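You operate a simulated robot arm through the tools that you are given. There is no shell and no other tool.

You run a simulated robot arm. Do the job below in one go: nothing can be reset, and whatever is moved stays where it is left.

JOB
Put the booklet on the top of the grey bench away on the beige desk beside the printer. Fetch the blue cable and set it on the grey case on the top of the grey bench. Take the pouch and leave it on the top of the grey workbench. Turn the washer time knob to 4. Take the yellow gear from the top of the grey bench and leave it in the black fuser cradle. Open the paper drawer, put the pad labelled "D4" from the top of the red desk in the inside of the paper drawer, then shut the drawer. Take the drum unit on the top of the red desk and put it away on the top of the packing table. Any order will do.

The check looks at the end state, three seconds after you hand in, the way a careful person would. Anything else that was tipped, shoved, dropped, spilled or broken makes it a failure.

ROBOT AND FRAMES
A 7-joint arm with a two-finger parallel gripper on a trunk, on a base that drives. Base frame: it is fixed to the floor where the robot stands at the start and does not move with it; the origin is under the middle of the robot, x ahead of it, y to its left, z up. Readings come in cm, degrees, newtons and seconds.
Its first joint turns from -166.0 to 166.0 degrees. Places, roughly: beige desk beside the printer (18x33 cm) [330, 88, 76]; black fuser cradle (34x14 cm) [-106, -90, 82]; blue cable (14x5x4 cm) [-290, -90, 80]; booklet [-275, -75, 75]; drum unit [50, 125, 75]; grey case [-325, -100, 75]; inside of the paper drawer [-140, 360, 50]; pad [100, 175, 75]; paper drawer [-140, 350, 60]; pouch [-225, -50, 75]; top of the grey workbench (201x18 cm) [-72, -120, 82]; top of the packing table [-130, 120, 80]; washer time knob [-210, -70, 90]; yellow gear (4x4x3 cm) [-210, -80, 80]. Payload 3.43 kg.
The TCP is the grasp point between the finger pads, 3 cm short of the fingertips. In the tool frame z runs along the fingers and y along their closing line. Largest opening 9.4 cm; finger width 2.8, thickness 1; the body of the gripper, 5 by 9.6 cm, starts 5.5 cm behind the TCP.
Orientation is told as [roll, pitch, yaw] about the base's x, y, z axes, in that order, counted from this pose: with the fingers straight down and closing along the base's y, the tool's x points along the base's -x, its y along +y and its z along -z.

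CONTROLS
- The arm moves only by the tool arm_command. Its argument "steps" is a list that holds one entry, the list of rows, each a list of 7 numbers: the shift along the tool's x, y, z in units of 500 mm (1.0 is 500 mm), then the turn, a rotation vector about the tool's x, y, z in units of 180 degrees (1.0 is 180 degrees), then the opening in per cent of the stroke, from 0 (shut) to 100 (fully open). In form: [[[dx, dy, dz, ax, ay, az, grip], ...]]. A call has 1 to 20 rows; each row is the pose to reach, as a shift and turn from the pose commanded when the call began, along the tool's axes at that moment. A call with a number of a shift or a turn outside -1 to 1 is refused whole. Each row takes 0.2 s and may step no farther than 5 cm and 8.6 degrees from the row before; otherwise, or with a gripper value out of range, the whole call is refused. Where a pose cannot be reached the arm comes as near as it can. A force on the tool above 40 N (or 10 N above the force at the start of the call, whichever is more), or a blocked arm, ends the call early, and 0.2 s more pass. Each finger travels about 4.5 cm/s and halts on what it meets, pressing with about 31 N; the grip force reading is that of the motor and also rises with nothing between the fingers. The clock runs only during rows and for 0.2 s after the last one: add rows that repeat a pose to give the fingers time. It gives the time, the measured TCP pose, the force on the tool (base axes), the opening and the grip force at its end, in the units of the frame above (readings bear some noise), with the torque about the TCP (base axes, N m) and any sound that the robot's microphone picked up, and new pictures: "show" is both (left out), scene, wrist or none.
- Cameras (640 x 400 px; columns grow to the right, rows downward): "scene" is now at [49.27, 15.54, 97.34]; the picture's right is [-0.63, -0.78, 0.00], its down [-0.09, 0.08, -0.99] and it looks along [0.77, -0.63, -0.12] (base axes); focal length 219 px, centre (320, 200). "wrist" rides on the gripper at [7.6, 1.4, -10.3] in the tool frame; the picture's right is [-0.18, 0.98, 0.00], its down [-0.75, -0.14, -0.64] and it looks along [-0.63, -0.12, 0.77] (tool axes); focal length 243 px, centre (320, 200).
- lift_body(by): slides the trunk up (or, below 0, down) by that many cm; the arm and the scene camera ride with it, the base frame stays. It gives what a move gives, with no picture.
- drive_base(legs): drives the robot by 1 to 6 legs, each [ahead, left, turn to the left] in cm, cm and degrees, along the robot's own axes; the way and the turn of a leg run together, so that a leg with both is an arc; at most 150 cm and 180 degrees a leg. The arm and the cameras ride along, it lands a little off, and it stops where it bumps. It gives what a move gives, and a new picture of the scene camera.
- pan_tilt(pan, tilt): turns the head with the scene camera to pan (to the left, within 103 degrees either way) and tilt (down, from -29 to 69), counted from straight ahead of the robot. It gives what a move gives, and a new picture of the scene camera.
- locate(camera, pixels): for up to 12 pixels [column, row] of the newest picture of that camera ("zoom" is the newest enlarged one), the place [x, y, z] in the base frame of the surface seen there, good to about 0.3 cm. The clock stands still meanwhile.
- zoom(camera, box): a new picture of the part [left, top, right, bottom] of that camera's present view, enlarged. The clock stands still meanwhile.
- hand_in(): hands the job in; it is judged then, once.

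Leave the gripper open and the arm clear of the work at the hand-in unless told otherwise.

The tools are called by a JSON object that holds its "method" and its "body". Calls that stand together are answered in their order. arm_command: Moves the arm, as the interface text tells. Its arguments: {"type":"object","properties":{"steps":{"type":"array","items":{"type":"array","items":{"type":"array","items":{"type":"number"}}}},"show":{"type":"string","enum":["both","scene","wrist","none"]}},"required":["steps"]} The other tools are called the same way: lift_body (by) slides the trunk up or down; drive_base (legs) drives the base; pan_tilt (pan, tilt) turns the head that bears the scene camera; locate (camera, pixels) gives the place of the surface under pixels of a picture; zoom (camera, box) takes an enlarged picture of a part of a camera's view; hand_in () hands the job in.

At the start:

```text
t: 0.0
position: [66.11, -24.24, 103.08]
tool_rot: [7.8, 0.9, 0.3]
wrist_force: [-0.6, 0.1, -0.5]
moment: [0.0, 0.0, 0.01]
finger_gap: 9.38
finger_force: 0.2
trunk travel left (down, up): [-2.5, 46.5]
robot x, y, heading: [-0.29, -0.3, 0.1]
head pan, tilt: [-39.0, 6.8]
```

scene: 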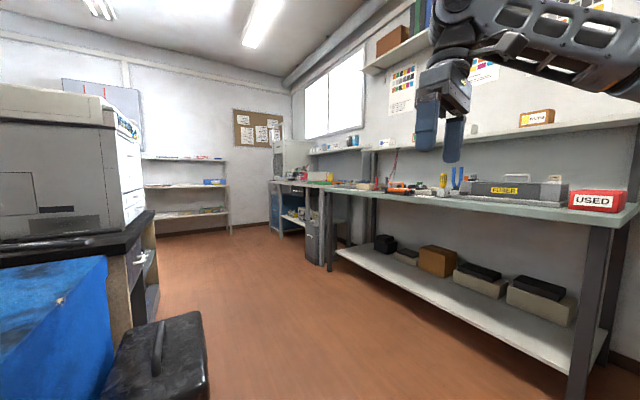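
wrist: 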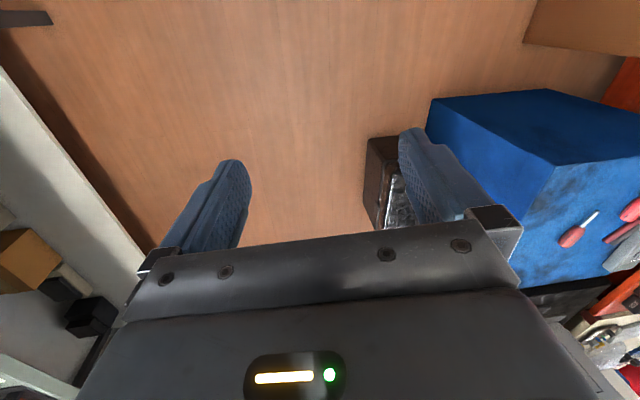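

I see the room: a grey workbench to the right with a fuser unit, and a printer on the left. I'll look around with the head before moving anything.

{"method": "pan_tilt", "body": {"pan": 0, "tilt": 15}}

{"method": "pan_tilt", "body": {"pan": 60, "tilt": 20}}

{"method": "pan_tilt", "body": {"pan": 103, "tilt": 20}}

{"method": "pan_tilt", "body": {"pan": -103, "tilt": 20}}

```text
t: 1.1
position: [66.15, -24.3, 102.87]
tool_rot: [7.9, 0.9, 0.3]
wrist_force: [0.0, 0.0, -0.6]
moment: [0.0, 0.01, 0.03]
finger_gap: 9.4
finger_force: 0.2
trunk travel left (down, up): [-2.5, 46.5]
robot x, y, heading: [0.17, -0.06, -0.1]
head pan, tilt: [0.0, 15.0]
```

scene: 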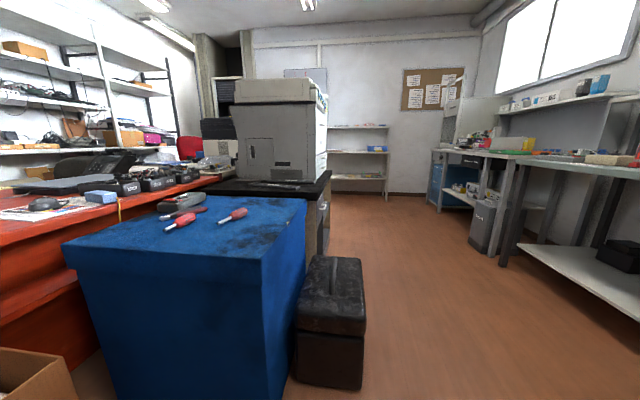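

```text
t: 2.4
position: [66.24, -24.12, 102.85]
tool_rot: [7.9, 0.9, 0.2]
wrist_force: [0.0, 0.9, 0.1]
moment: [-0.04, -0.03, 0.01]
finger_gap: 9.39
finger_force: 0.0
trunk travel left (down, up): [-2.5, 46.5]
robot x, y, heading: [0.04, -0.11, -0.0]
head pan, tilt: [60.0, 20.0]
```

scene: 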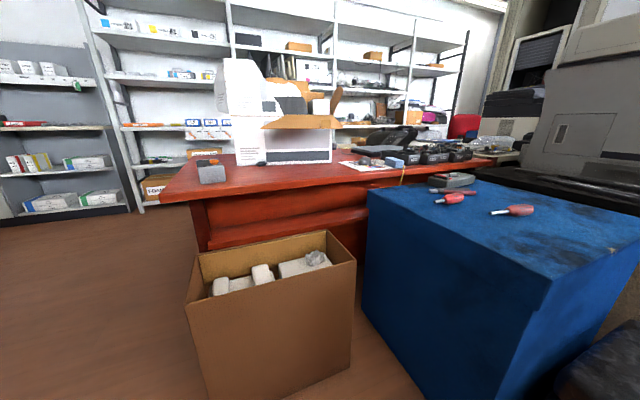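

```text
t: 3.5
position: [66.2, -24.24, 103.02]
tool_rot: [7.9, 0.9, 0.2]
wrist_force: [-0.1, -0.4, -0.3]
moment: [-0.03, 0.0, 0.03]
finger_gap: 9.41
finger_force: 0.0
trunk travel left (down, up): [-2.5, 46.5]
robot x, y, heading: [-0.37, 0.22, 0.1]
head pan, tilt: [103.0, 20.0]
```

scene: 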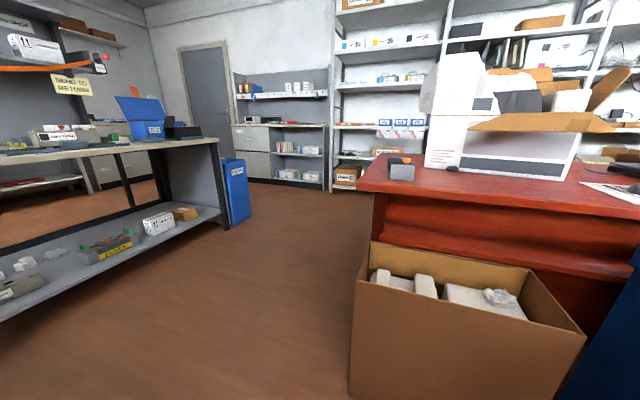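

```text
t: 6.5
position: [66.07, -24.15, 103.11]
tool_rot: [7.9, 0.9, 0.2]
wrist_force: [0.2, 0.0, 0.4]
moment: [-0.01, -0.02, 0.0]
finger_gap: 9.42
finger_force: 0.1
trunk travel left (down, up): [-2.5, 46.5]
robot x, y, heading: [-0.14, -0.18, 0.1]
head pan, tilt: [-103.0, 20.0]
```

scene: 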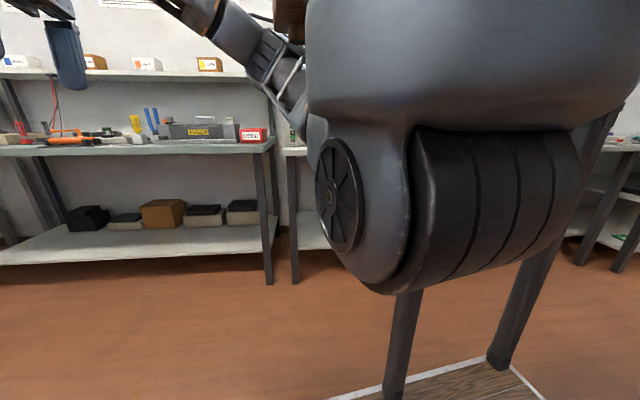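

I've seen the surroundings. Now I'll measure floor clearances, starting with the bench in this view: pixels at the bench leg bottoms and the front edge.

{"method": "locate", "body": {"camera": "scene", "pixels": [[268, 280], [294, 280], [270, 148], [20, 152], [200, 132], [252, 135], [210, 72], [160, 260], [300, 152], [500, 360], [630, 150], [620, 270]]}}

{"method": "zoom", "body": {"camera": "scene", "box": [0, 50, 300, 240]}}

```text
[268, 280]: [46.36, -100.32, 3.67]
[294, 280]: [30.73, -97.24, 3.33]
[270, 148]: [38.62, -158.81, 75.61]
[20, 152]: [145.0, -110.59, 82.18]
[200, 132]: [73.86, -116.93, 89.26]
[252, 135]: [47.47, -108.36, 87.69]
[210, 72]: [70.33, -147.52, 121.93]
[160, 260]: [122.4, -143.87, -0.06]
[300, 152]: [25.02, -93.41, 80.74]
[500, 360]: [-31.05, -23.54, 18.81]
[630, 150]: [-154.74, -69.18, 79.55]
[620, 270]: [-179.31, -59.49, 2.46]
```

```text
2.11 times, centred on (150, 145) of scene
```

zoom: 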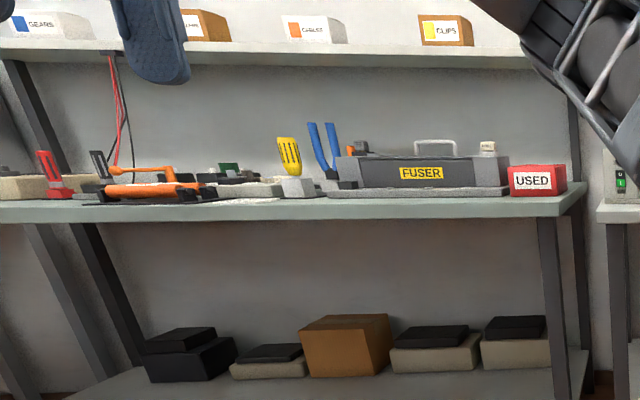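

The bench on the right has its front edge at y≈-93 and a second bench starts at x≈30. Next I'll look left and down at the box and desk to see how much room I have to turn.

{"method": "pan_tilt", "body": {"pan": 80, "tilt": 45}}

```text
t: 9.2
position: [66.22, -24.32, 102.95]
tool_rot: [7.9, 0.9, 0.3]
wrist_force: [-0.5, -0.1, 0.1]
moment: [-0.02, -0.02, -0.03]
finger_gap: 9.41
finger_force: 0.1
trunk travel left (down, up): [-2.5, 46.5]
robot x, y, heading: [0.08, -0.08, 0.0]
head pan, tilt: [80.0, 45.0]
```

scene: 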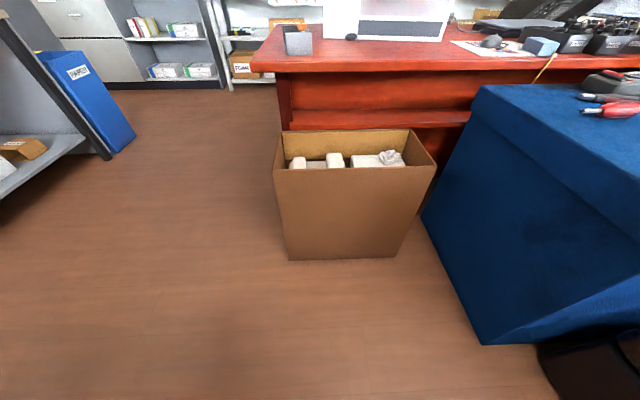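

{"method": "locate", "body": {"camera": "scene", "pixels": [[290, 259], [397, 257], [480, 343], [275, 170], [432, 168], [293, 68], [300, 45], [270, 68], [630, 60], [545, 345], [10, 195], [110, 158]]}}

{"method": "zoom", "body": {"camera": "scene", "box": [220, 0, 640, 200]}}

```text
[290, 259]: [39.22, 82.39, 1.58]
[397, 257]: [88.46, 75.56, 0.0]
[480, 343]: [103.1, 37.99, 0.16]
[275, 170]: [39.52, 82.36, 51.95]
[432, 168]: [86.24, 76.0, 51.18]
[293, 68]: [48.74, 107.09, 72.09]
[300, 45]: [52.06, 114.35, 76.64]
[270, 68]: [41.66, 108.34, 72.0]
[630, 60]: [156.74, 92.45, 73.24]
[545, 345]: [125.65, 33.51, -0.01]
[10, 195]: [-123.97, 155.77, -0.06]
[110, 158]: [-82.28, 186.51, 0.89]
```

```text
1.52 times, centred on (430, 100) of scene
```

zoom: 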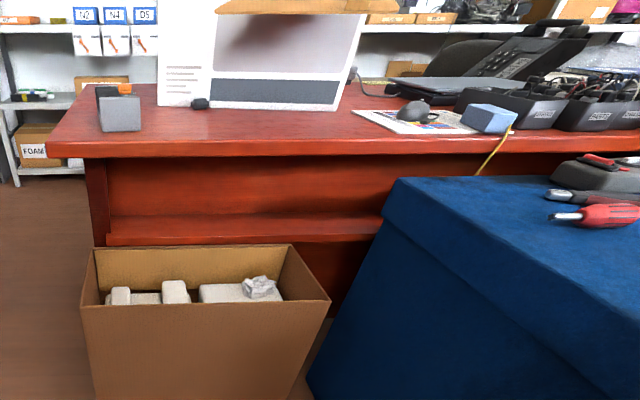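

The brown box spans x 39–88 with its front at y≈76. A small unit that is probably the drum stands on the red desk near (50,112,76). I'll look down to see the robot's own footprint.

{"method": "pan_tilt", "body": {"pan": -103, "tilt": 65}}

{"method": "pan_tilt", "body": {"pan": 103, "tilt": 60}}

```text
t: 11.9
position: [66.22, -24.33, 102.98]
tool_rot: [7.9, 0.9, 0.3]
wrist_force: [-0.9, 0.1, 0.2]
moment: [0.03, -0.03, -0.02]
finger_gap: 9.41
finger_force: 0.1
trunk travel left (down, up): [-2.5, 46.5]
robot x, y, heading: [-0.04, -0.01, 0.1]
head pan, tilt: [-103.0, 65.0]
```

scene: 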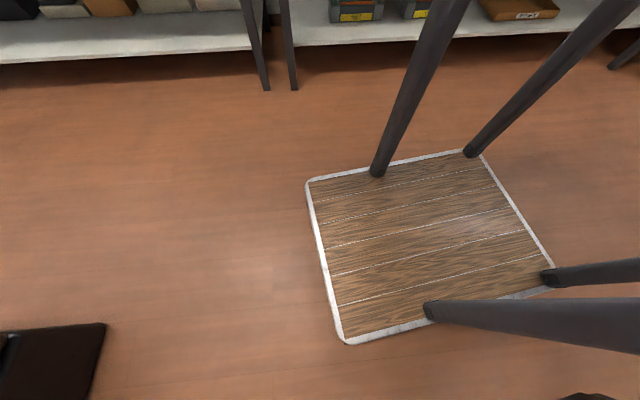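

```text
t: 14.9
position: [66.08, -24.26, 102.84]
tool_rot: [8.0, 0.9, 0.3]
wrist_force: [0.3, 0.3, -0.5]
moment: [-0.01, -0.02, -0.02]
finger_gap: 9.38
finger_force: 0.0
trunk travel left (down, up): [-2.5, 46.5]
robot x, y, heading: [-0.14, 0.08, -0.3]
head pan, tilt: [103.0, 60.0]
```

scene: 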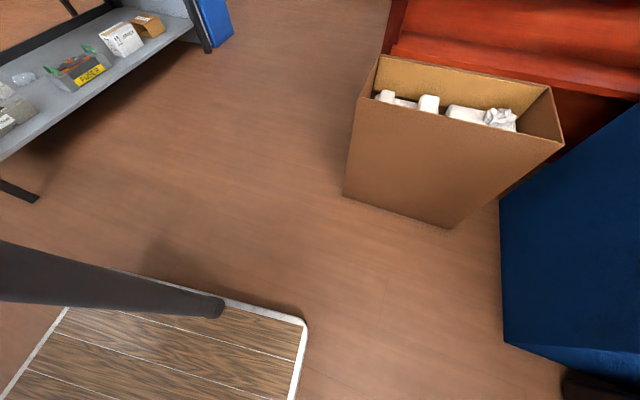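

The base is a plate with four legs. I'll measure its front edge, and the packing table edge, in this view.

{"method": "locate", "body": {"camera": "scene", "pixels": [[305, 320], [130, 275], [10, 390], [290, 398], [210, 310], [345, 195], [452, 227], [505, 342], [38, 198], [208, 52], [20, 185], [190, 15]]}}

```text
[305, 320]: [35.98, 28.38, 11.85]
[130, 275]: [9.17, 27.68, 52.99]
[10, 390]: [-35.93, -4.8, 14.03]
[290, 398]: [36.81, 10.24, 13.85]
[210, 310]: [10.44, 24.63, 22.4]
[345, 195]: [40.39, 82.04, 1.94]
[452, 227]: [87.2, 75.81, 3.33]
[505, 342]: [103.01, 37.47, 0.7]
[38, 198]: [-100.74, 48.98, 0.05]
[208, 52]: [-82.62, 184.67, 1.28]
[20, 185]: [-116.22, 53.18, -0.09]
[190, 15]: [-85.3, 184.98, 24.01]
```

The base plate spans about ±36 ahead and ±28 sideways. I'll turn left 90° on the spot, where the nearest obstacle is the box at y≥76, to get a view of the desk and packing table.

{"method": "drive_base", "body": {"legs": [[0, 0, 90]]}}

{"method": "pan_tilt", "body": {"pan": 45, "tilt": 25}}

{"method": "lift_body", "body": {"by": 25}}

{"method": "pan_tilt", "body": {"pan": -15, "tilt": 25}}

```text
t: 19.2
position: [21.82, 66.97, 102.89]
tool_rot: [7.9, 0.9, 92.5]
wrist_force: [-0.6, 0.0, 0.0]
moment: [0.0, 0.04, -0.01]
finger_gap: 9.37
finger_force: 0.1
trunk travel left (down, up): [-2.5, 46.5]
robot x, y, heading: [0.14, 0.04, 92.3]
head pan, tilt: [103.0, 60.0]
```

scene: 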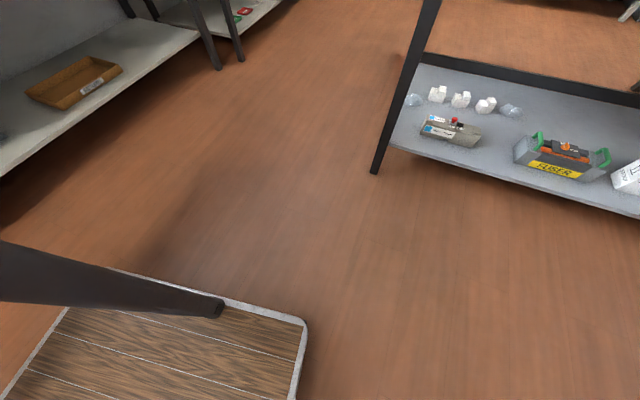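

```text
t: 20.5
position: [21.66, 66.9, 102.97]
tool_rot: [7.9, 0.9, 92.5]
wrist_force: [0.5, 1.0, 0.4]
moment: [-0.02, -0.01, -0.01]
finger_gap: 9.38
finger_force: 0.1
trunk travel left (down, up): [-2.5, 46.5]
robot x, y, heading: [0.03, -0.17, 92.4]
head pan, tilt: [45.0, 25.0]
```

scene: 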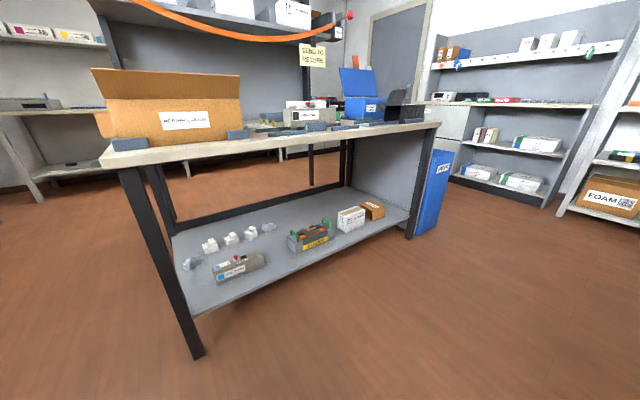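

```text
t: 23.1
position: [21.8, 66.96, 127.97]
tool_rot: [7.9, 0.8, 92.4]
wrist_force: [0.3, -0.3, -0.6]
moment: [0.0, -0.02, 0.01]
finger_gap: 9.41
finger_force: 0.1
trunk travel left (down, up): [-27.5, 21.5]
robot x, y, heading: [0.1, -0.23, 92.0]
head pan, tilt: [45.0, 25.0]
```

```text
t: 24.4
position: [21.81, 66.92, 127.91]
tool_rot: [7.9, 0.8, 92.6]
wrist_force: [-0.4, 0.0, -0.6]
moment: [-0.01, -0.04, -0.03]
finger_gap: 9.4
finger_force: 0.1
trunk travel left (down, up): [-27.5, 21.5]
robot x, y, heading: [0.03, -0.04, 92.1]
head pan, tilt: [-15.0, 25.0]
```

scene: 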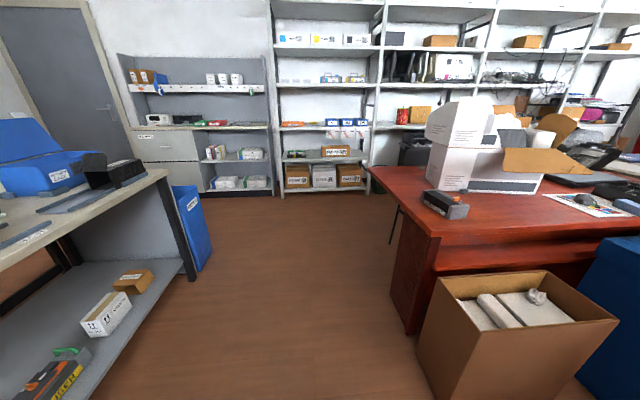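

From the higher camera the drum unit is clear at about (445,205). I'll zoom on it and measure it.

{"method": "zoom", "body": {"camera": "scene", "box": [360, 140, 520, 240]}}

{"method": "locate", "body": {"camera": "scene", "pixels": [[427, 207], [447, 218], [468, 207], [447, 200], [435, 192], [435, 230], [390, 330], [418, 210], [455, 225], [370, 168], [340, 140], [330, 120]]}}

{"method": "pan_tilt", "body": {"pan": 60, "tilt": 30}}

```text
4.00 times, centred on (440, 190) of scene
```

zoom: 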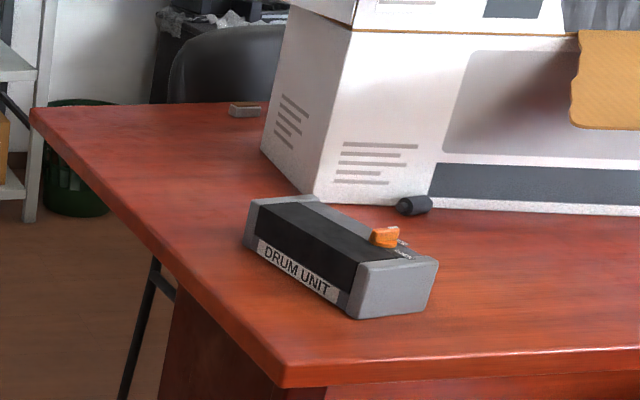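

```text
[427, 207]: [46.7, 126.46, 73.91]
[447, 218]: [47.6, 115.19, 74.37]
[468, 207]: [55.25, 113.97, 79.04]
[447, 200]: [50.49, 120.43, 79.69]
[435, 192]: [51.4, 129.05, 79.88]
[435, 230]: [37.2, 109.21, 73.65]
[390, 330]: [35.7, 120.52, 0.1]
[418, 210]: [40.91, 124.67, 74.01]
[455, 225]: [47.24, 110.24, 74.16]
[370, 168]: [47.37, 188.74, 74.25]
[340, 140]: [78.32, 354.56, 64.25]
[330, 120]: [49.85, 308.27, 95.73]
```

```text
t: 25.8
position: [21.76, 66.98, 127.83]
tool_rot: [7.9, 0.8, 92.5]
wrist_force: [0.3, 0.0, 0.7]
moment: [0.01, 0.05, 0.01]
finger_gap: 9.39
finger_force: 0.1
trunk travel left (down, up): [-27.5, 21.5]
robot x, y, heading: [-0.13, -0.05, 92.1]
head pan, tilt: [60.0, 30.0]
```

scene: 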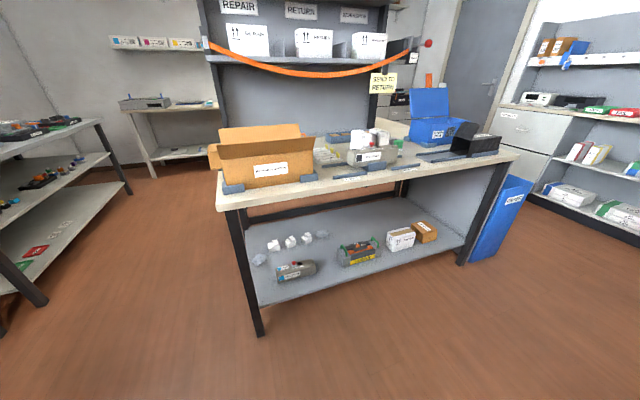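

The drum unit lies roughly along y from 112 to 129, centred near x 51. Now I'll zoom on the packing table top to find a free spot.

{"method": "zoom", "body": {"camera": "scene", "box": [200, 70, 540, 282]}}

{"method": "locate", "body": {"camera": "scene", "pixels": [[218, 207], [516, 155], [320, 175], [340, 170], [400, 172], [440, 160], [470, 150], [360, 150], [330, 155], [420, 140], [445, 165], [245, 190]]}}

```text
1.88 times, centred on (370, 176) of scene
```

zoom: 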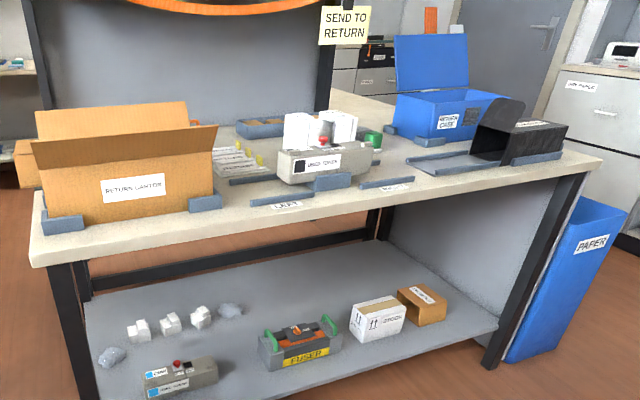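

```text
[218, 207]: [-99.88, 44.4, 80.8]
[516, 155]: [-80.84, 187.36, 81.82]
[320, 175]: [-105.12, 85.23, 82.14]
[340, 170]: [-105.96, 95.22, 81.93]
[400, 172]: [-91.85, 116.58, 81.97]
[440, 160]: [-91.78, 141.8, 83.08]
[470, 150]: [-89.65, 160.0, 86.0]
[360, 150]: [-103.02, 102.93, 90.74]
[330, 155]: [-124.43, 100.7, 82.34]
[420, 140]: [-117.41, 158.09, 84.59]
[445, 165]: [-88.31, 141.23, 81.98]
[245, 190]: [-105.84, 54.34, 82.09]
```

I'll zoom closer on the labelled slots at the front edge of the packing table.

{"method": "zoom", "body": {"camera": "scene", "box": [310, 120, 420, 190]}}

{"method": "zoom", "body": {"camera": "scene", "box": [400, 110, 510, 180]}}

```text
5.71 times, centred on (365, 155) of scene
```

zoom: 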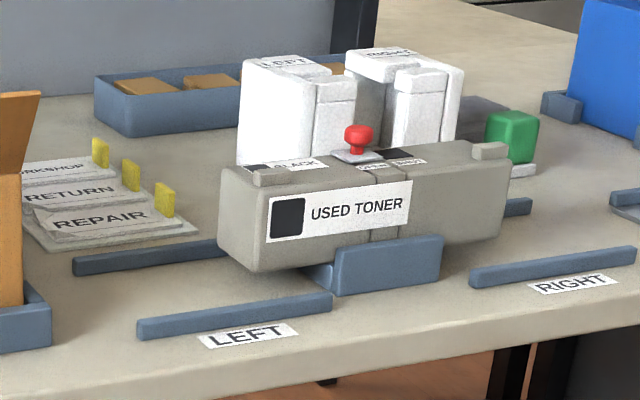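

```text
5.71 times, centred on (455, 145) of scene
```

zoom: 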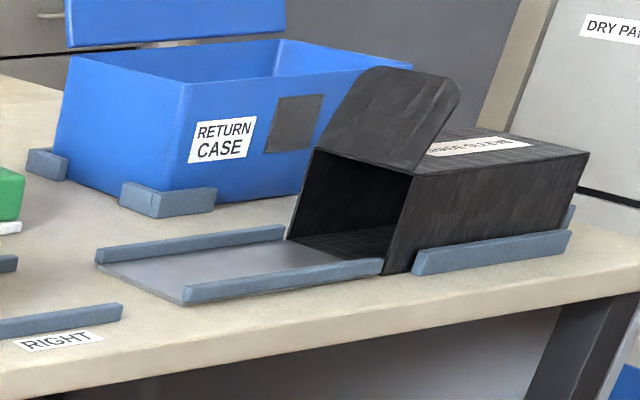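

I need exact free areas, so I'll re-zoom over the table top and measure rails, cards and open surface.

{"method": "zoom", "body": {"camera": "scene", "box": [300, 110, 460, 200]}}

{"method": "locate", "body": {"camera": "zoom", "pixels": [[100, 60], [160, 200], [290, 190], [290, 260], [170, 260], [400, 230], [560, 190], [440, 130], [560, 120], [330, 60], [500, 40], [60, 230]]}}

```text
4.00 times, centred on (380, 155) of scene
```

zoom: 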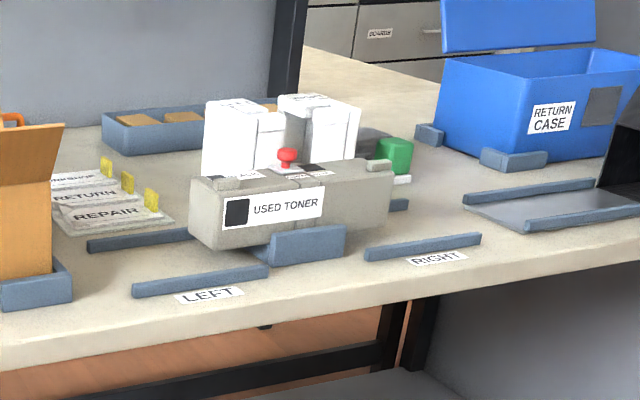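

```text
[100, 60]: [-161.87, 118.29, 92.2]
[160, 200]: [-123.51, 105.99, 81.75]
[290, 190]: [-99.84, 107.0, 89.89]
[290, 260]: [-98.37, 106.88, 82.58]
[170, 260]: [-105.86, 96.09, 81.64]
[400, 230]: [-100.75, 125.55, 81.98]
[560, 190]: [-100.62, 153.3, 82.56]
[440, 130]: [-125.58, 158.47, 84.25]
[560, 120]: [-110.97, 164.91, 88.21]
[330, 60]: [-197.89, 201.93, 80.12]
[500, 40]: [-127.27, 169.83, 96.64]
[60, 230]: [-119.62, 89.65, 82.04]
```

{"method": "locate", "body": {"camera": "zoom", "pixels": [[405, 205], [412, 183], [408, 165], [420, 140], [483, 160], [466, 207], [480, 240], [440, 175], [430, 220], [523, 228], [440, 210], [460, 150]]}}

```text
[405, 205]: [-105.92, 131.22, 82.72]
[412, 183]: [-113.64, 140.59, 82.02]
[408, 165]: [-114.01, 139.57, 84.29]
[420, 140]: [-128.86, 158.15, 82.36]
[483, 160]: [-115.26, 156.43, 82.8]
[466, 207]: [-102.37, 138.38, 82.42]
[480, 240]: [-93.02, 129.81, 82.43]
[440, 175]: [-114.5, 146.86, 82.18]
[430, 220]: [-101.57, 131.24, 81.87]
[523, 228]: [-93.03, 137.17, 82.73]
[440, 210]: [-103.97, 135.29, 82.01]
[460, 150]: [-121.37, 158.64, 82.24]
```

There's a free strip near (-109,147) on the packing table, between the black tray and the return case feet. A stand at about (-33,110) facing +y reaches both the drum and that spot, so I'll drive there.

{"method": "drive_base", "body": {"legs": [[110, 29, -2]]}}

{"method": "pan_tilt", "body": {"pan": 60, "tilt": 40}}

```text
t: 31.6
position: [-7.98, 174.04, 127.89]
tool_rot: [7.9, 0.9, 90.7]
wrist_force: [-0.7, -0.7, 0.2]
moment: [-0.01, 0.02, 0.01]
finger_gap: 9.39
finger_force: 0.1
trunk travel left (down, up): [-27.5, 21.5]
robot x, y, heading: [-31.76, 107.76, 90.5]
head pan, tilt: [60.0, 30.0]
```

scene: 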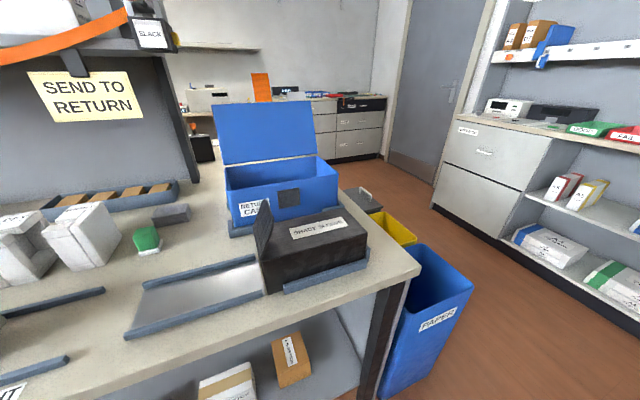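

```text
t: 32.3
position: [-7.97, 174.05, 127.99]
tool_rot: [8.0, 1.0, 90.6]
wrist_force: [-0.6, -0.1, -0.2]
moment: [0.0, 0.03, -0.01]
finger_gap: 9.4
finger_force: 0.1
trunk travel left (down, up): [-27.5, 21.5]
robot x, y, heading: [-32.19, 107.85, 90.6]
head pan, tilt: [60.0, 40.0]
```

scene: 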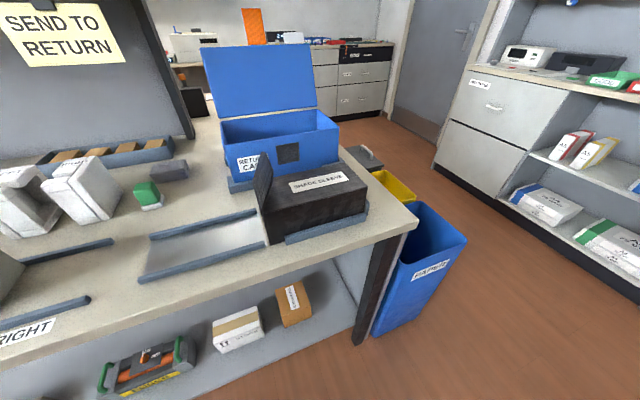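

Good view of the free strip between the tray's back rail, the green stamp and the return case. I'll measure it.

{"method": "locate", "body": {"camera": "scene", "pixels": [[152, 238], [255, 212], [160, 207], [188, 178], [228, 185], [205, 195], [180, 210], [130, 215], [115, 240], [205, 165], [215, 150], [200, 215]]}}

{"method": "zoom", "body": {"camera": "scene", "box": [80, 100, 280, 260]}}

```text
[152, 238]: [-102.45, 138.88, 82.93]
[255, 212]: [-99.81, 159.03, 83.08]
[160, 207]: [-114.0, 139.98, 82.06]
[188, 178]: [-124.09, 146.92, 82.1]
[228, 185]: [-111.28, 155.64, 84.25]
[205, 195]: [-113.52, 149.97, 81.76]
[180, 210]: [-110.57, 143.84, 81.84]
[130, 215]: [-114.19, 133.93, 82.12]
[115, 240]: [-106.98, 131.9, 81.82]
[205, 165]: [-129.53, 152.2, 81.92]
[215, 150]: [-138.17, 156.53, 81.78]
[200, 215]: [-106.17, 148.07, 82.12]
```

```text
2.50 times, centred on (180, 180) of scene
```

zoom: 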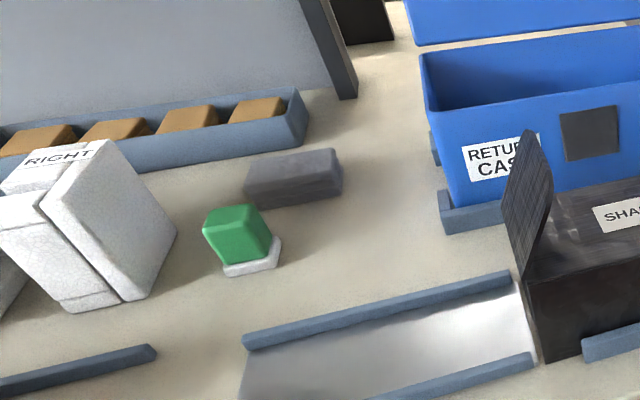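

The strip is tight (about 13 cm wide). I'll check the LEFT side of the table too for a roomier place.

{"method": "pan_tilt", "body": {"pan": 95, "tilt": 40}}

{"method": "locate", "body": {"camera": "scene", "pixels": [[320, 250], [250, 250], [200, 250], [150, 250], [320, 200], [250, 200], [200, 200], [150, 200], [400, 250], [400, 220], [100, 250], [100, 220]]}}

{"method": "pan_tilt", "body": {"pan": 75, "tilt": 40}}

```text
t: 33.3
position: [-8.1, 174.06, 127.87]
tool_rot: [7.9, 0.8, 90.7]
wrist_force: [0.3, -0.8, -0.2]
moment: [0.03, -0.03, 0.05]
finger_gap: 9.4
finger_force: 0.1
trunk travel left (down, up): [-27.5, 21.5]
robot x, y, heading: [-31.77, 107.62, 90.1]
head pan, tilt: [95.0, 40.0]
```

scene: 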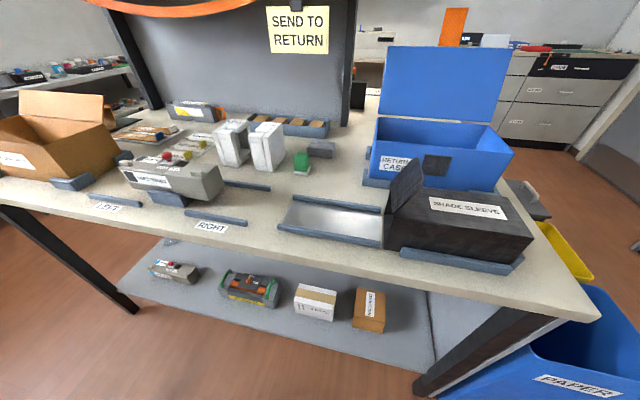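

```text
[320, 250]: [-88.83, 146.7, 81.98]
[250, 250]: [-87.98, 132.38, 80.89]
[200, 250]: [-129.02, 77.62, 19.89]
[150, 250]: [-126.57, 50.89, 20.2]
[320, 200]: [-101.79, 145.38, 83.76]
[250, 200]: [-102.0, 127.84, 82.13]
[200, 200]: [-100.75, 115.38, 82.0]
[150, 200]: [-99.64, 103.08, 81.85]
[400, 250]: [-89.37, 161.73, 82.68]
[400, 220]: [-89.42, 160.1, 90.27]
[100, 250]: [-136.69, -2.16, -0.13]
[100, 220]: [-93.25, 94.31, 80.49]
```

```text
t: 34.1
position: [-7.82, 174.05, 128.0]
tool_rot: [7.9, 0.9, 90.7]
wrist_force: [-0.2, 0.7, -0.7]
moment: [-0.02, 0.02, -0.02]
finger_gap: 9.39
finger_force: 0.0
trunk travel left (down, up): [-27.5, 21.5]
robot x, y, heading: [-31.96, 107.66, 90.4]
head pan, tilt: [75.0, 40.0]
```

scene: 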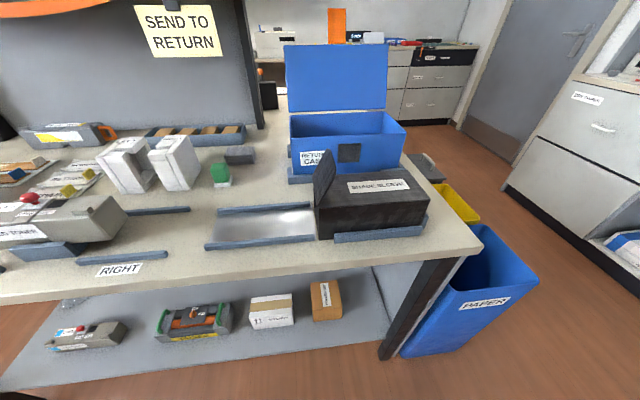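

I'll measure the RIGHT slot and the table's right-front corner.

{"method": "locate", "body": {"camera": "scene", "pixels": [[190, 209], [167, 253], [205, 247], [80, 262], [125, 230], [130, 212], [150, 230], [440, 235], [480, 245], [430, 205], [425, 232], [175, 190]]}}

{"method": "zoom", "body": {"camera": "scene", "box": [60, 150, 260, 290]}}

```text
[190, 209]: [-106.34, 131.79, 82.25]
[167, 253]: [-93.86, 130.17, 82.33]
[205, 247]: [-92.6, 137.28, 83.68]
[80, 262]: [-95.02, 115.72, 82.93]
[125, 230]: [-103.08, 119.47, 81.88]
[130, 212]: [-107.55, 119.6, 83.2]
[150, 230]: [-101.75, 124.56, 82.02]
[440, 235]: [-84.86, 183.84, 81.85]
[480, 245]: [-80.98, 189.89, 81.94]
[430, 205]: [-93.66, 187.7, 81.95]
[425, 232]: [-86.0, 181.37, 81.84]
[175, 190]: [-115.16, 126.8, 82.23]
```

```text
2.86 times, centred on (160, 220) of scene
```

zoom: 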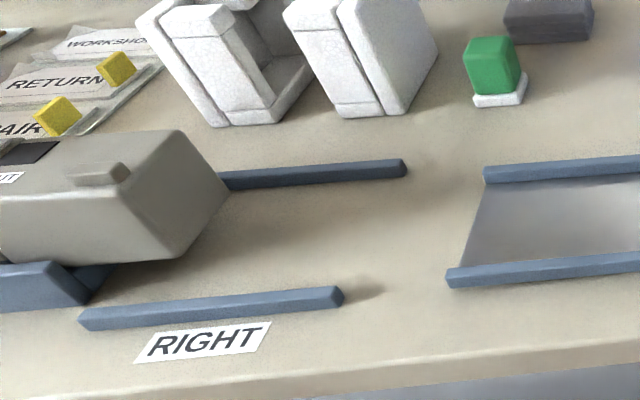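

The best neutral place is centred near (-110,149), with the drum's long side pointing across the table. First I'll level the tool (roll is 7.9°).

{"method": "arm_command", "body": {"steps": [[[0, 0, 0, 0.0439, -0.005, 0, 100], [0, 0, 0, 0.0439, -0.005, 0, 100]]], "show": "none"}}

{"method": "pan_tilt", "body": {"pan": -60, "tilt": 35}}

```text
t: 34.7
position: [-7.48, 174.31, 126.8]
tool_rot: [2.2, 0.4, 90.8]
wrist_force: [0.2, -0.5, 0.2]
moment: [0.01, 0.02, 0.03]
finger_gap: 9.4
finger_force: 0.1
trunk travel left (down, up): [-27.5, 21.5]
robot x, y, heading: [-31.91, 107.95, 90.3]
head pan, tilt: [75.0, 40.0]
```

```text
t: 36.9
position: [-7.42, 174.08, 126.81]
tool_rot: [2.3, 0.3, 90.7]
wrist_force: [-0.1, -0.1, -0.9]
moment: [-0.02, 0.01, 0.0]
finger_gap: 9.4
finger_force: 0.1
trunk travel left (down, up): [-27.5, 21.5]
robot x, y, heading: [-31.77, 107.66, 90.1]
head pan, tilt: [-60.0, 35.0]
```

scene: 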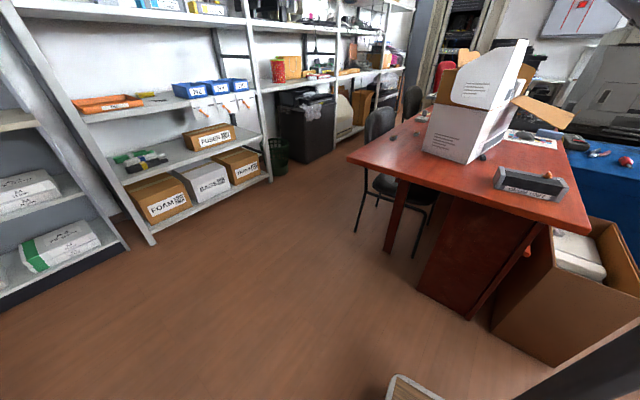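

The drum unit is visible at (530,185). I'll zoom and measure its corners to get centre and angle.

{"method": "zoom", "body": {"camera": "scene", "box": [470, 140, 610, 230]}}

```text
4.44 times, centred on (540, 185) of scene
```

zoom: 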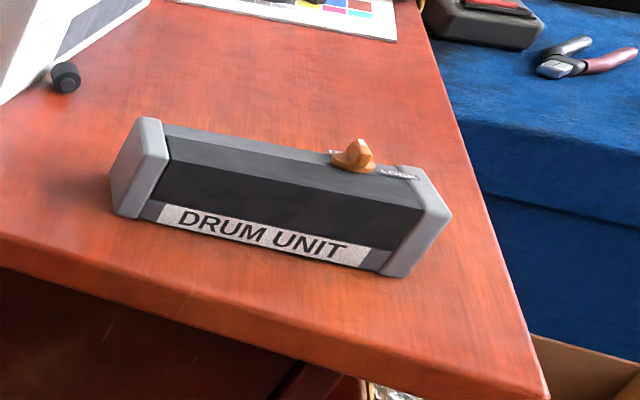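

{"method": "locate", "body": {"camera": "zoom", "pixels": [[117, 213], [388, 274], [160, 160], [144, 120], [408, 215], [430, 180], [118, 185], [450, 215], [355, 150], [330, 155], [380, 205], [175, 150]]}}

```text
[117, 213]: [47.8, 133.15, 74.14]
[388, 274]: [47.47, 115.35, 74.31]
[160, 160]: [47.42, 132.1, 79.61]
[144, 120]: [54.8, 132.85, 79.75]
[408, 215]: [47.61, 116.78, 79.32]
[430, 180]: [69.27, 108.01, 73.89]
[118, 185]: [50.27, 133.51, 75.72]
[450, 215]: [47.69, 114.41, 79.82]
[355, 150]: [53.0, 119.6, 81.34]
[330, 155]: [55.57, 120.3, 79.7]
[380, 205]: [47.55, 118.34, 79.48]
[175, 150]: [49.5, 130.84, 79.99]
```

The drum spans x 47.5–55.5, y 114.5–133.5, height 74–80, aligned with y. At 19 cm long, I need a precise check of the placing strip, so I'll look back at it and zoom.

{"method": "pan_tilt", "body": {"pan": 75, "tilt": 40}}

{"method": "zoom", "body": {"camera": "scene", "box": [190, 120, 330, 230]}}

```text
t: 39.1
position: [-7.31, 174.07, 126.79]
tool_rot: [2.3, 0.2, 90.4]
wrist_force: [0.2, 0.2, -0.5]
moment: [0.03, 0.01, -0.01]
finger_gap: 9.41
finger_force: 0.0
trunk travel left (down, up): [-27.5, 21.5]
robot x, y, heading: [-31.98, 108.0, 90.3]
head pan, tilt: [75.0, 40.0]
```

scene: 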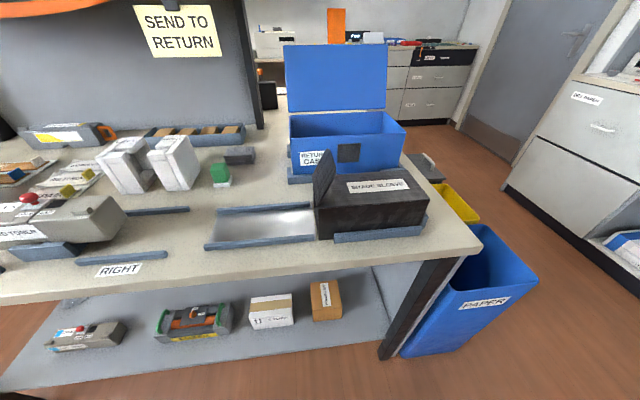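

```text
3.64 times, centred on (260, 175) of scene
```

zoom: 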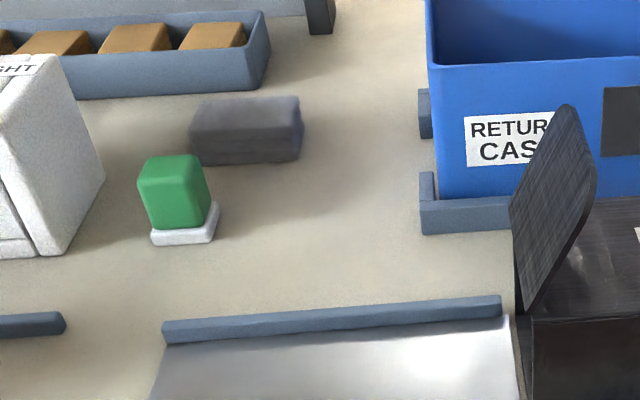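

{"method": "locate", "body": {"camera": "zoom", "pixels": [[218, 236], [215, 205], [303, 157], [300, 100], [421, 232], [424, 200], [165, 322], [500, 297], [420, 135], [430, 85], [272, 55], [330, 25]]}}

{"method": "locate", "body": {"camera": "zoom", "pixels": [[440, 195], [152, 243], [315, 30], [420, 30], [400, 60], [350, 60], [200, 165], [330, 100], [400, 100], [510, 230], [212, 232], [308, 150]]}}

```text
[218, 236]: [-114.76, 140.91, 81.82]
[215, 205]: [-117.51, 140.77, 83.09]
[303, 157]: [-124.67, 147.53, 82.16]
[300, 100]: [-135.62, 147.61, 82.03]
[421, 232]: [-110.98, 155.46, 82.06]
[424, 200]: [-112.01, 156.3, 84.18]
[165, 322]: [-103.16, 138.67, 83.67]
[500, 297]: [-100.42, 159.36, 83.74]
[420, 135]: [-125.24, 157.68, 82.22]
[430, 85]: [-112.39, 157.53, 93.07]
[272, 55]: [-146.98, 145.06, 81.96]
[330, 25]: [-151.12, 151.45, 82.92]
```

```text
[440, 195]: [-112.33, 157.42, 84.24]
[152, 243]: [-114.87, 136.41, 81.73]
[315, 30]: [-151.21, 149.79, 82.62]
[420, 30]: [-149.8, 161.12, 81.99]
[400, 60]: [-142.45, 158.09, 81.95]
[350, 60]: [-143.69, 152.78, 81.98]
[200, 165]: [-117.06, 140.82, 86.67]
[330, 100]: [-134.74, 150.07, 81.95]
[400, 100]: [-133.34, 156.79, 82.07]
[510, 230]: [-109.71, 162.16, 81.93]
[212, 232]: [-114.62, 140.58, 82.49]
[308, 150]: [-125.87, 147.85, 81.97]
```

The free rectangle is 15 × 22 cm, centred near (-113,148), enough for the 8 × 19 drum. Now I'll move the open gripper toward the drum in two straight legs at height, which is the first half.

{"method": "arm_command", "body": {"steps": [[[0.0634, -0.0731, 0, 0, 0, 0, 100], [0.1268, -0.1463, 0, 0, 0, 0, 100], [0.1901, -0.2194, 0, 0, 0, 0, 100], [0.2535, -0.2925, 0, 0, 0, 0, 100], [0.3169, -0.3656, 0, 0, 0, 0, 100], [0.3803, -0.4388, 0, 0, 0, 0, 100], [0.4436, -0.5119, 0, 0, 0, 0, 100], [0.507, -0.585, 0, 0, 0, 0, 100], [0.507, -0.585, 0, 0, 0, 0, 100]]], "show": "none"}}

{"method": "arm_command", "body": {"steps": [[[0.0634, -0.0731, 0, 0, 0, 0, 100], [0.1268, -0.1463, 0, 0, 0, 0, 100], [0.1901, -0.2194, 0, 0, 0, 0, 100], [0.2535, -0.2925, 0, 0, 0, 0, 100], [0.3169, -0.3656, 0, 0, 0, 0, 100], [0.3803, -0.4388, 0, 0, 0, 0, 100], [0.4436, -0.5119, 0, 0, 0, 0, 100], [0.507, -0.585, 0, 0, 0, 0, 100], [0.507, -0.585, 0, 0, 0, 0, 100]]], "show": "wrist"}}

```text
t: 41.3
position: [21.82, 150.1, 124.4]
tool_rot: [4.0, -1.9, 92.0]
wrist_force: [-0.1, -0.4, 0.2]
moment: [0.01, -0.03, 0.07]
finger_gap: 9.4
finger_force: 0.0
trunk travel left (down, up): [-27.5, 21.5]
robot x, y, heading: [-31.52, 107.44, 90.4]
head pan, tilt: [75.0, 40.0]
stopped in row 9: the arm was blocked; the commanded pose is now the measured one
```

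```text
t: 43.3
position: [38.3, 127.9, 119.51]
tool_rot: [3.7, -1.8, 92.0]
wrist_force: [-0.2, -0.3, 0.3]
moment: [-0.02, 0.01, -0.01]
finger_gap: 9.38
finger_force: 0.0
out of reach, approached as far as the arm can: row 5, 6, 7, 8, 9
trunk travel left (down, up): [-27.5, 21.5]
robot x, y, heading: [-31.67, 107.89, 90.4]
head pan, tilt: [75.0, 40.0]
```

wrist: 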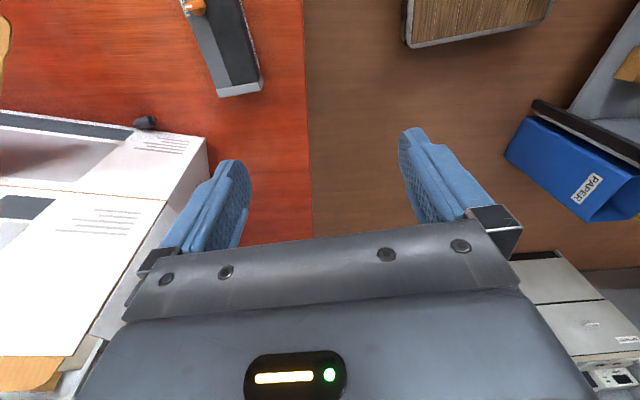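

The arm reaches less far this high up. The drum shows at (225,50) in the wrist view. I'll lower the hand 15 cm (clear above the desk) and level it.

{"method": "arm_command", "body": {"steps": [[[0, 0, 0.1, 0.0206, 0.01, 0.0111, 100], [0, 0, 0.2, 0.0206, 0.01, 0.0111, 100], [0, 0, 0.3, 0.0206, 0.01, 0.0111, 100], [0, 0, 0.3, 0.0206, 0.01, 0.0111, 100]]], "show": "none"}}

```text
t: 44.3
position: [42.58, 127.14, 105.25]
tool_rot: [0.3, 0.1, 90.0]
wrist_force: [0.4, -0.3, 0.5]
moment: [0.0, 0.0, 0.02]
finger_gap: 9.38
finger_force: 0.0
out of reach, approached as far as the arm can: row 1, 2, 3, 4
trunk travel left (down, up): [-27.5, 21.5]
robot x, y, heading: [-31.78, 107.56, 90.3]
head pan, tilt: [75.0, 40.0]
```

Now level. I'll go 8 cm further down so the commanded place over the drum comes into reach.

{"method": "arm_command", "body": {"steps": [[[0, 0, 0.08, 0, 0, 0, 100], [0, 0, 0.16, 0, 0, 0, 100], [0, 0, 0.16, 0, 0, 0, 100]]], "show": "wrist"}}

```text
t: 45.1
position: [43.2, 126.85, 97.57]
tool_rot: [0.5, 0.2, 90.0]
wrist_force: [1.2, 0.9, -0.3]
moment: [-0.02, -0.02, 0.05]
finger_gap: 9.4
finger_force: 0.1
out of reach, approached as far as the arm can: row 2
trunk travel left (down, up): [-27.5, 21.5]
robot x, y, heading: [-31.83, 107.51, 90.1]
head pan, tilt: [75.0, 40.0]
```

wrist: 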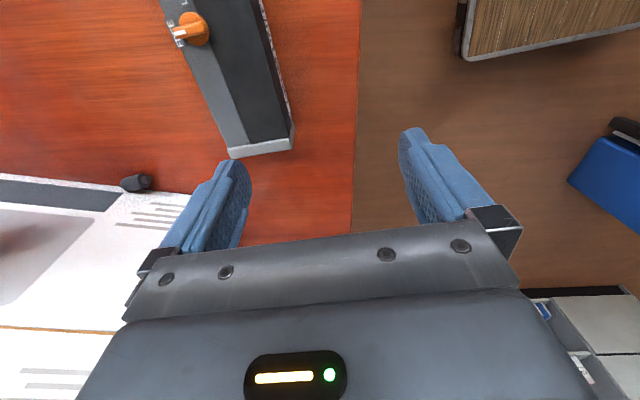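

Next I need the position of the white carton relative to the drum. I'll measure some pixels in the wrist view.

{"method": "locate", "body": {"camera": "wrist", "pixels": [[125, 200], [60, 240], [60, 340], [165, 225], [140, 183], [232, 150], [290, 148], [258, 140], [190, 28], [265, 10], [195, 60], [20, 185]]}}

```text
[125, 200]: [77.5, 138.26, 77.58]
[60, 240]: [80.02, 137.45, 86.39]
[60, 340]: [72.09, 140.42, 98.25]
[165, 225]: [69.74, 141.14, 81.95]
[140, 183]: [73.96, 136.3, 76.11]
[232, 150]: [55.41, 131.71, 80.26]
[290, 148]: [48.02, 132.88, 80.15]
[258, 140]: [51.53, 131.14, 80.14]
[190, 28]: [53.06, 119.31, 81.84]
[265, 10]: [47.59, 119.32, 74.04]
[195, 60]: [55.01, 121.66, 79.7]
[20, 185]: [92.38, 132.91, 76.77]
```

The drum's top is at z 80.2, x 48–55.4, with centre (51.6,123.6). The carton is clear at x≥70. I'll shift above the drum's middle.

{"method": "arm_command", "body": {"steps": [[[0.033, -0.084, 0, 0, 0, 0, 100], [0.065, -0.168, 0, 0, 0, 0, 100], [0.065, -0.168, 0.04, 0, 0, 0, 100], [0.065, -0.168, 0.04, 0, 0, 0, 100]]], "show": "wrist"}}

```text
t: 46.1
position: [43.21, 124.82, 96.24]
tool_rot: [0.2, 0.1, 90.0]
wrist_force: [0.2, 0.1, -0.2]
moment: [0.01, -0.01, -0.01]
finger_gap: 9.39
finger_force: 0.0
out of reach, approached as far as the arm can: row 1, 2, 3, 4
trunk travel left (down, up): [-27.5, 21.5]
robot x, y, heading: [-31.56, 107.77, 90.4]
head pan, tilt: [75.0, 40.0]
```

wrist: 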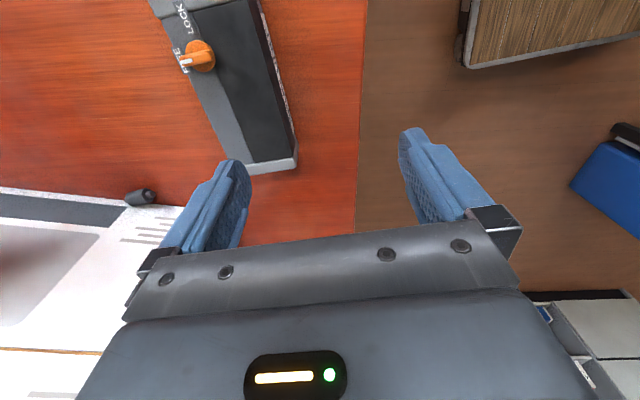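

The hand stops about 8 cm short, at its reach in this pose. I'll drive the base 8.4 cm to the right (+x) with the hand at z 96, well above the drum, to bring it over.

{"method": "drive_base", "body": {"legs": [[-1.2, -8.4, 0]]}}

{"method": "arm_command", "body": {"steps": [[[0, 0, 0.02, 0, 0, 0, 100], [0, 0, 0.02, 0, 0, 0, 100]]], "show": "wrist"}}

```text
t: 47.2
position: [51.49, 123.6, 96.32]
tool_rot: [0.2, 0.1, 90.0]
wrist_force: [0.2, 0.1, -0.1]
moment: [-0.01, 0.04, 0.01]
finger_gap: 9.39
finger_force: 0.0
trunk travel left (down, up): [-27.5, 21.5]
robot x, y, heading: [-23.39, 106.75, 90.3]
head pan, tilt: [75.0, 40.0]
```

scene: 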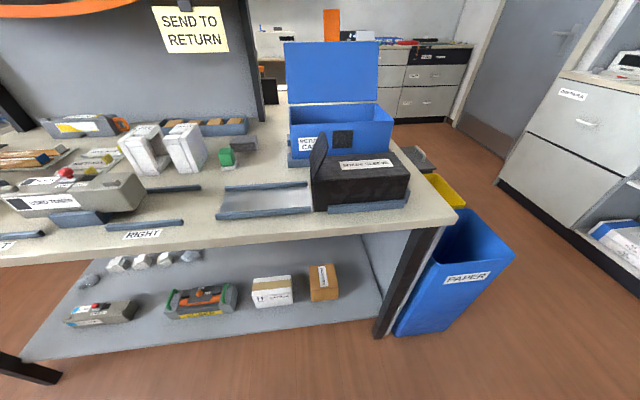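

```text
t: 47.8
position: [51.57, 123.69, 95.21]
tool_rot: [0.3, 0.1, 90.0]
wrist_force: [-0.4, 0.4, -0.6]
moment: [-0.01, -0.01, 0.02]
finger_gap: 9.4
finger_force: 0.2
trunk travel left (down, up): [-27.5, 21.5]
robot x, y, heading: [-23.38, 106.66, 90.2]
head pan, tilt: [75.0, 40.0]
```

wrist: 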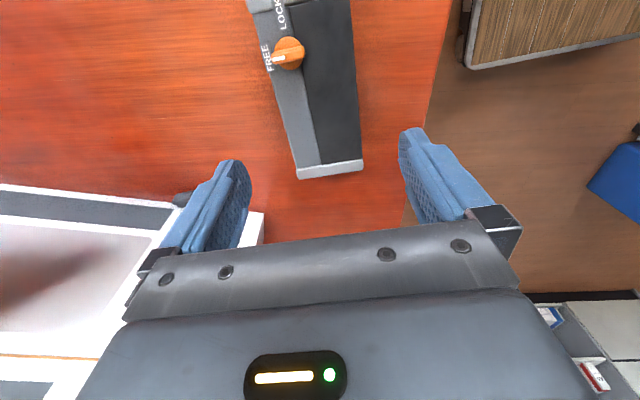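

The base shift worked and the arm follows commands exactly again. I'll check the drum's edges once more for centring and angle.

{"method": "locate", "body": {"camera": "wrist", "pixels": [[297, 160], [360, 155], [352, 60], [353, 20], [272, 80], [262, 40], [255, 15], [300, 172], [358, 130]]}}

```text
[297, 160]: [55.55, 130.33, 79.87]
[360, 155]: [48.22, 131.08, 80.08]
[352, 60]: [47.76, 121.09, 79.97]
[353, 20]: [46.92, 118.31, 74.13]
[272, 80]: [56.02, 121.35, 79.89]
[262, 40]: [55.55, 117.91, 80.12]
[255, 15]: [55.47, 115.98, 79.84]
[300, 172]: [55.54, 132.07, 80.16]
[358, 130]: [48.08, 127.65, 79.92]
```

The drum spans x 47.9–55.6, so centre is 51.8. I'll descend 17 cm to TCP z≈78.2.

{"method": "arm_command", "body": {"steps": [[[0.005, -0.004, 0.06, 0, 0, 0, 100], [0.01, -0.005, 0.14, 0, 0, 0, 100], [0.01, -0.005, 0.22, 0, 0, 0, 100], [0.01, -0.005, 0.28, 0, 0, 0, 100], [0.01, -0.005, 0.32, 0, 0, 0, 100], [0.01, -0.005, 0.34, 0, 0, 0, 100], [0.01, -0.005, 0.34, 0, 0, 0, 100]]], "show": "wrist"}}

```text
t: 48.8
position: [50.85, 123.28, 82.86]
tool_rot: [-0.9, 0.4, 90.1]
wrist_force: [-5.6, 0.0, 16.2]
moment: [0.09, -0.63, -0.06]
finger_gap: 9.14
finger_force: 0.1
out of reach, approached as far as the arm can: row 1, 2, 3, 4, 5
trunk travel left (down, up): [-27.5, 21.5]
robot x, y, heading: [-23.61, 106.85, 90.4]
head pan, tilt: [75.0, 40.0]
stopped in row 5: the force on the tool passed its limit at 64 N (the readings are from after the stop); the commanded pose is now the measured one
```

wrist: 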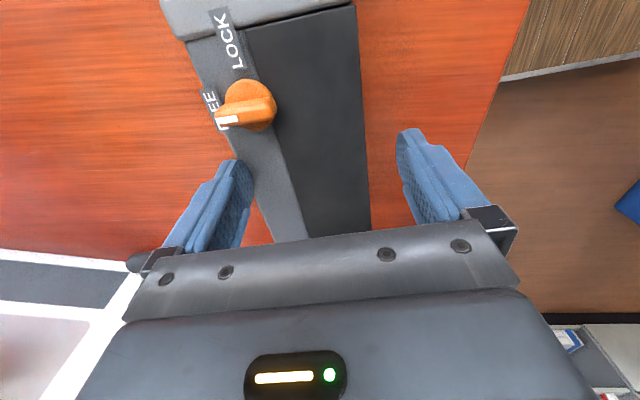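

The hand drifted 1 cm short and one fingertip touched the drum's top edge. I'll rise 6 cm, then bring the base closer so the pose is well within reach.

{"method": "arm_command", "body": {"steps": [[[0, 0, -0.04, 0, 0, 0, 100], [0, 0, -0.1, 0, 0, 0, 100], [0, 0, -0.14, 0, 0, 0, 100], [0, 0, -0.14, 0, 0, 0, 100]]], "show": "wrist"}}

{"method": "locate", "body": {"camera": "wrist", "pixels": [[297, 160], [352, 60], [353, 20], [272, 80], [262, 40]]}}

```text
t: 49.8
position: [51.33, 123.21, 89.64]
tool_rot: [-0.6, 0.2, 90.1]
wrist_force: [-0.1, -0.2, -0.4]
moment: [-0.01, 0.0, 0.01]
finger_gap: 9.41
finger_force: 0.1
out of reach, approached as far as the arm can: row 2, 3, 4
trunk travel left (down, up): [-27.5, 21.5]
robot x, y, heading: [-23.19, 106.55, 90.4]
head pan, tilt: [75.0, 40.0]
```

wrist: 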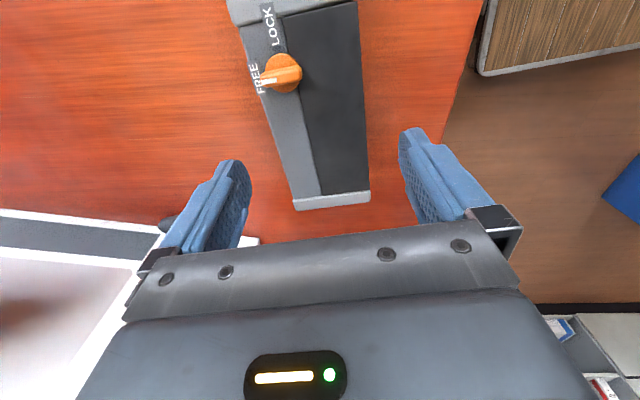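

```text
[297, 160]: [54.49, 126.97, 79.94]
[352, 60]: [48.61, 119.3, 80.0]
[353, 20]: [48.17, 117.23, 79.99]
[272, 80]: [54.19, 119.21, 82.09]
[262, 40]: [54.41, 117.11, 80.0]
```

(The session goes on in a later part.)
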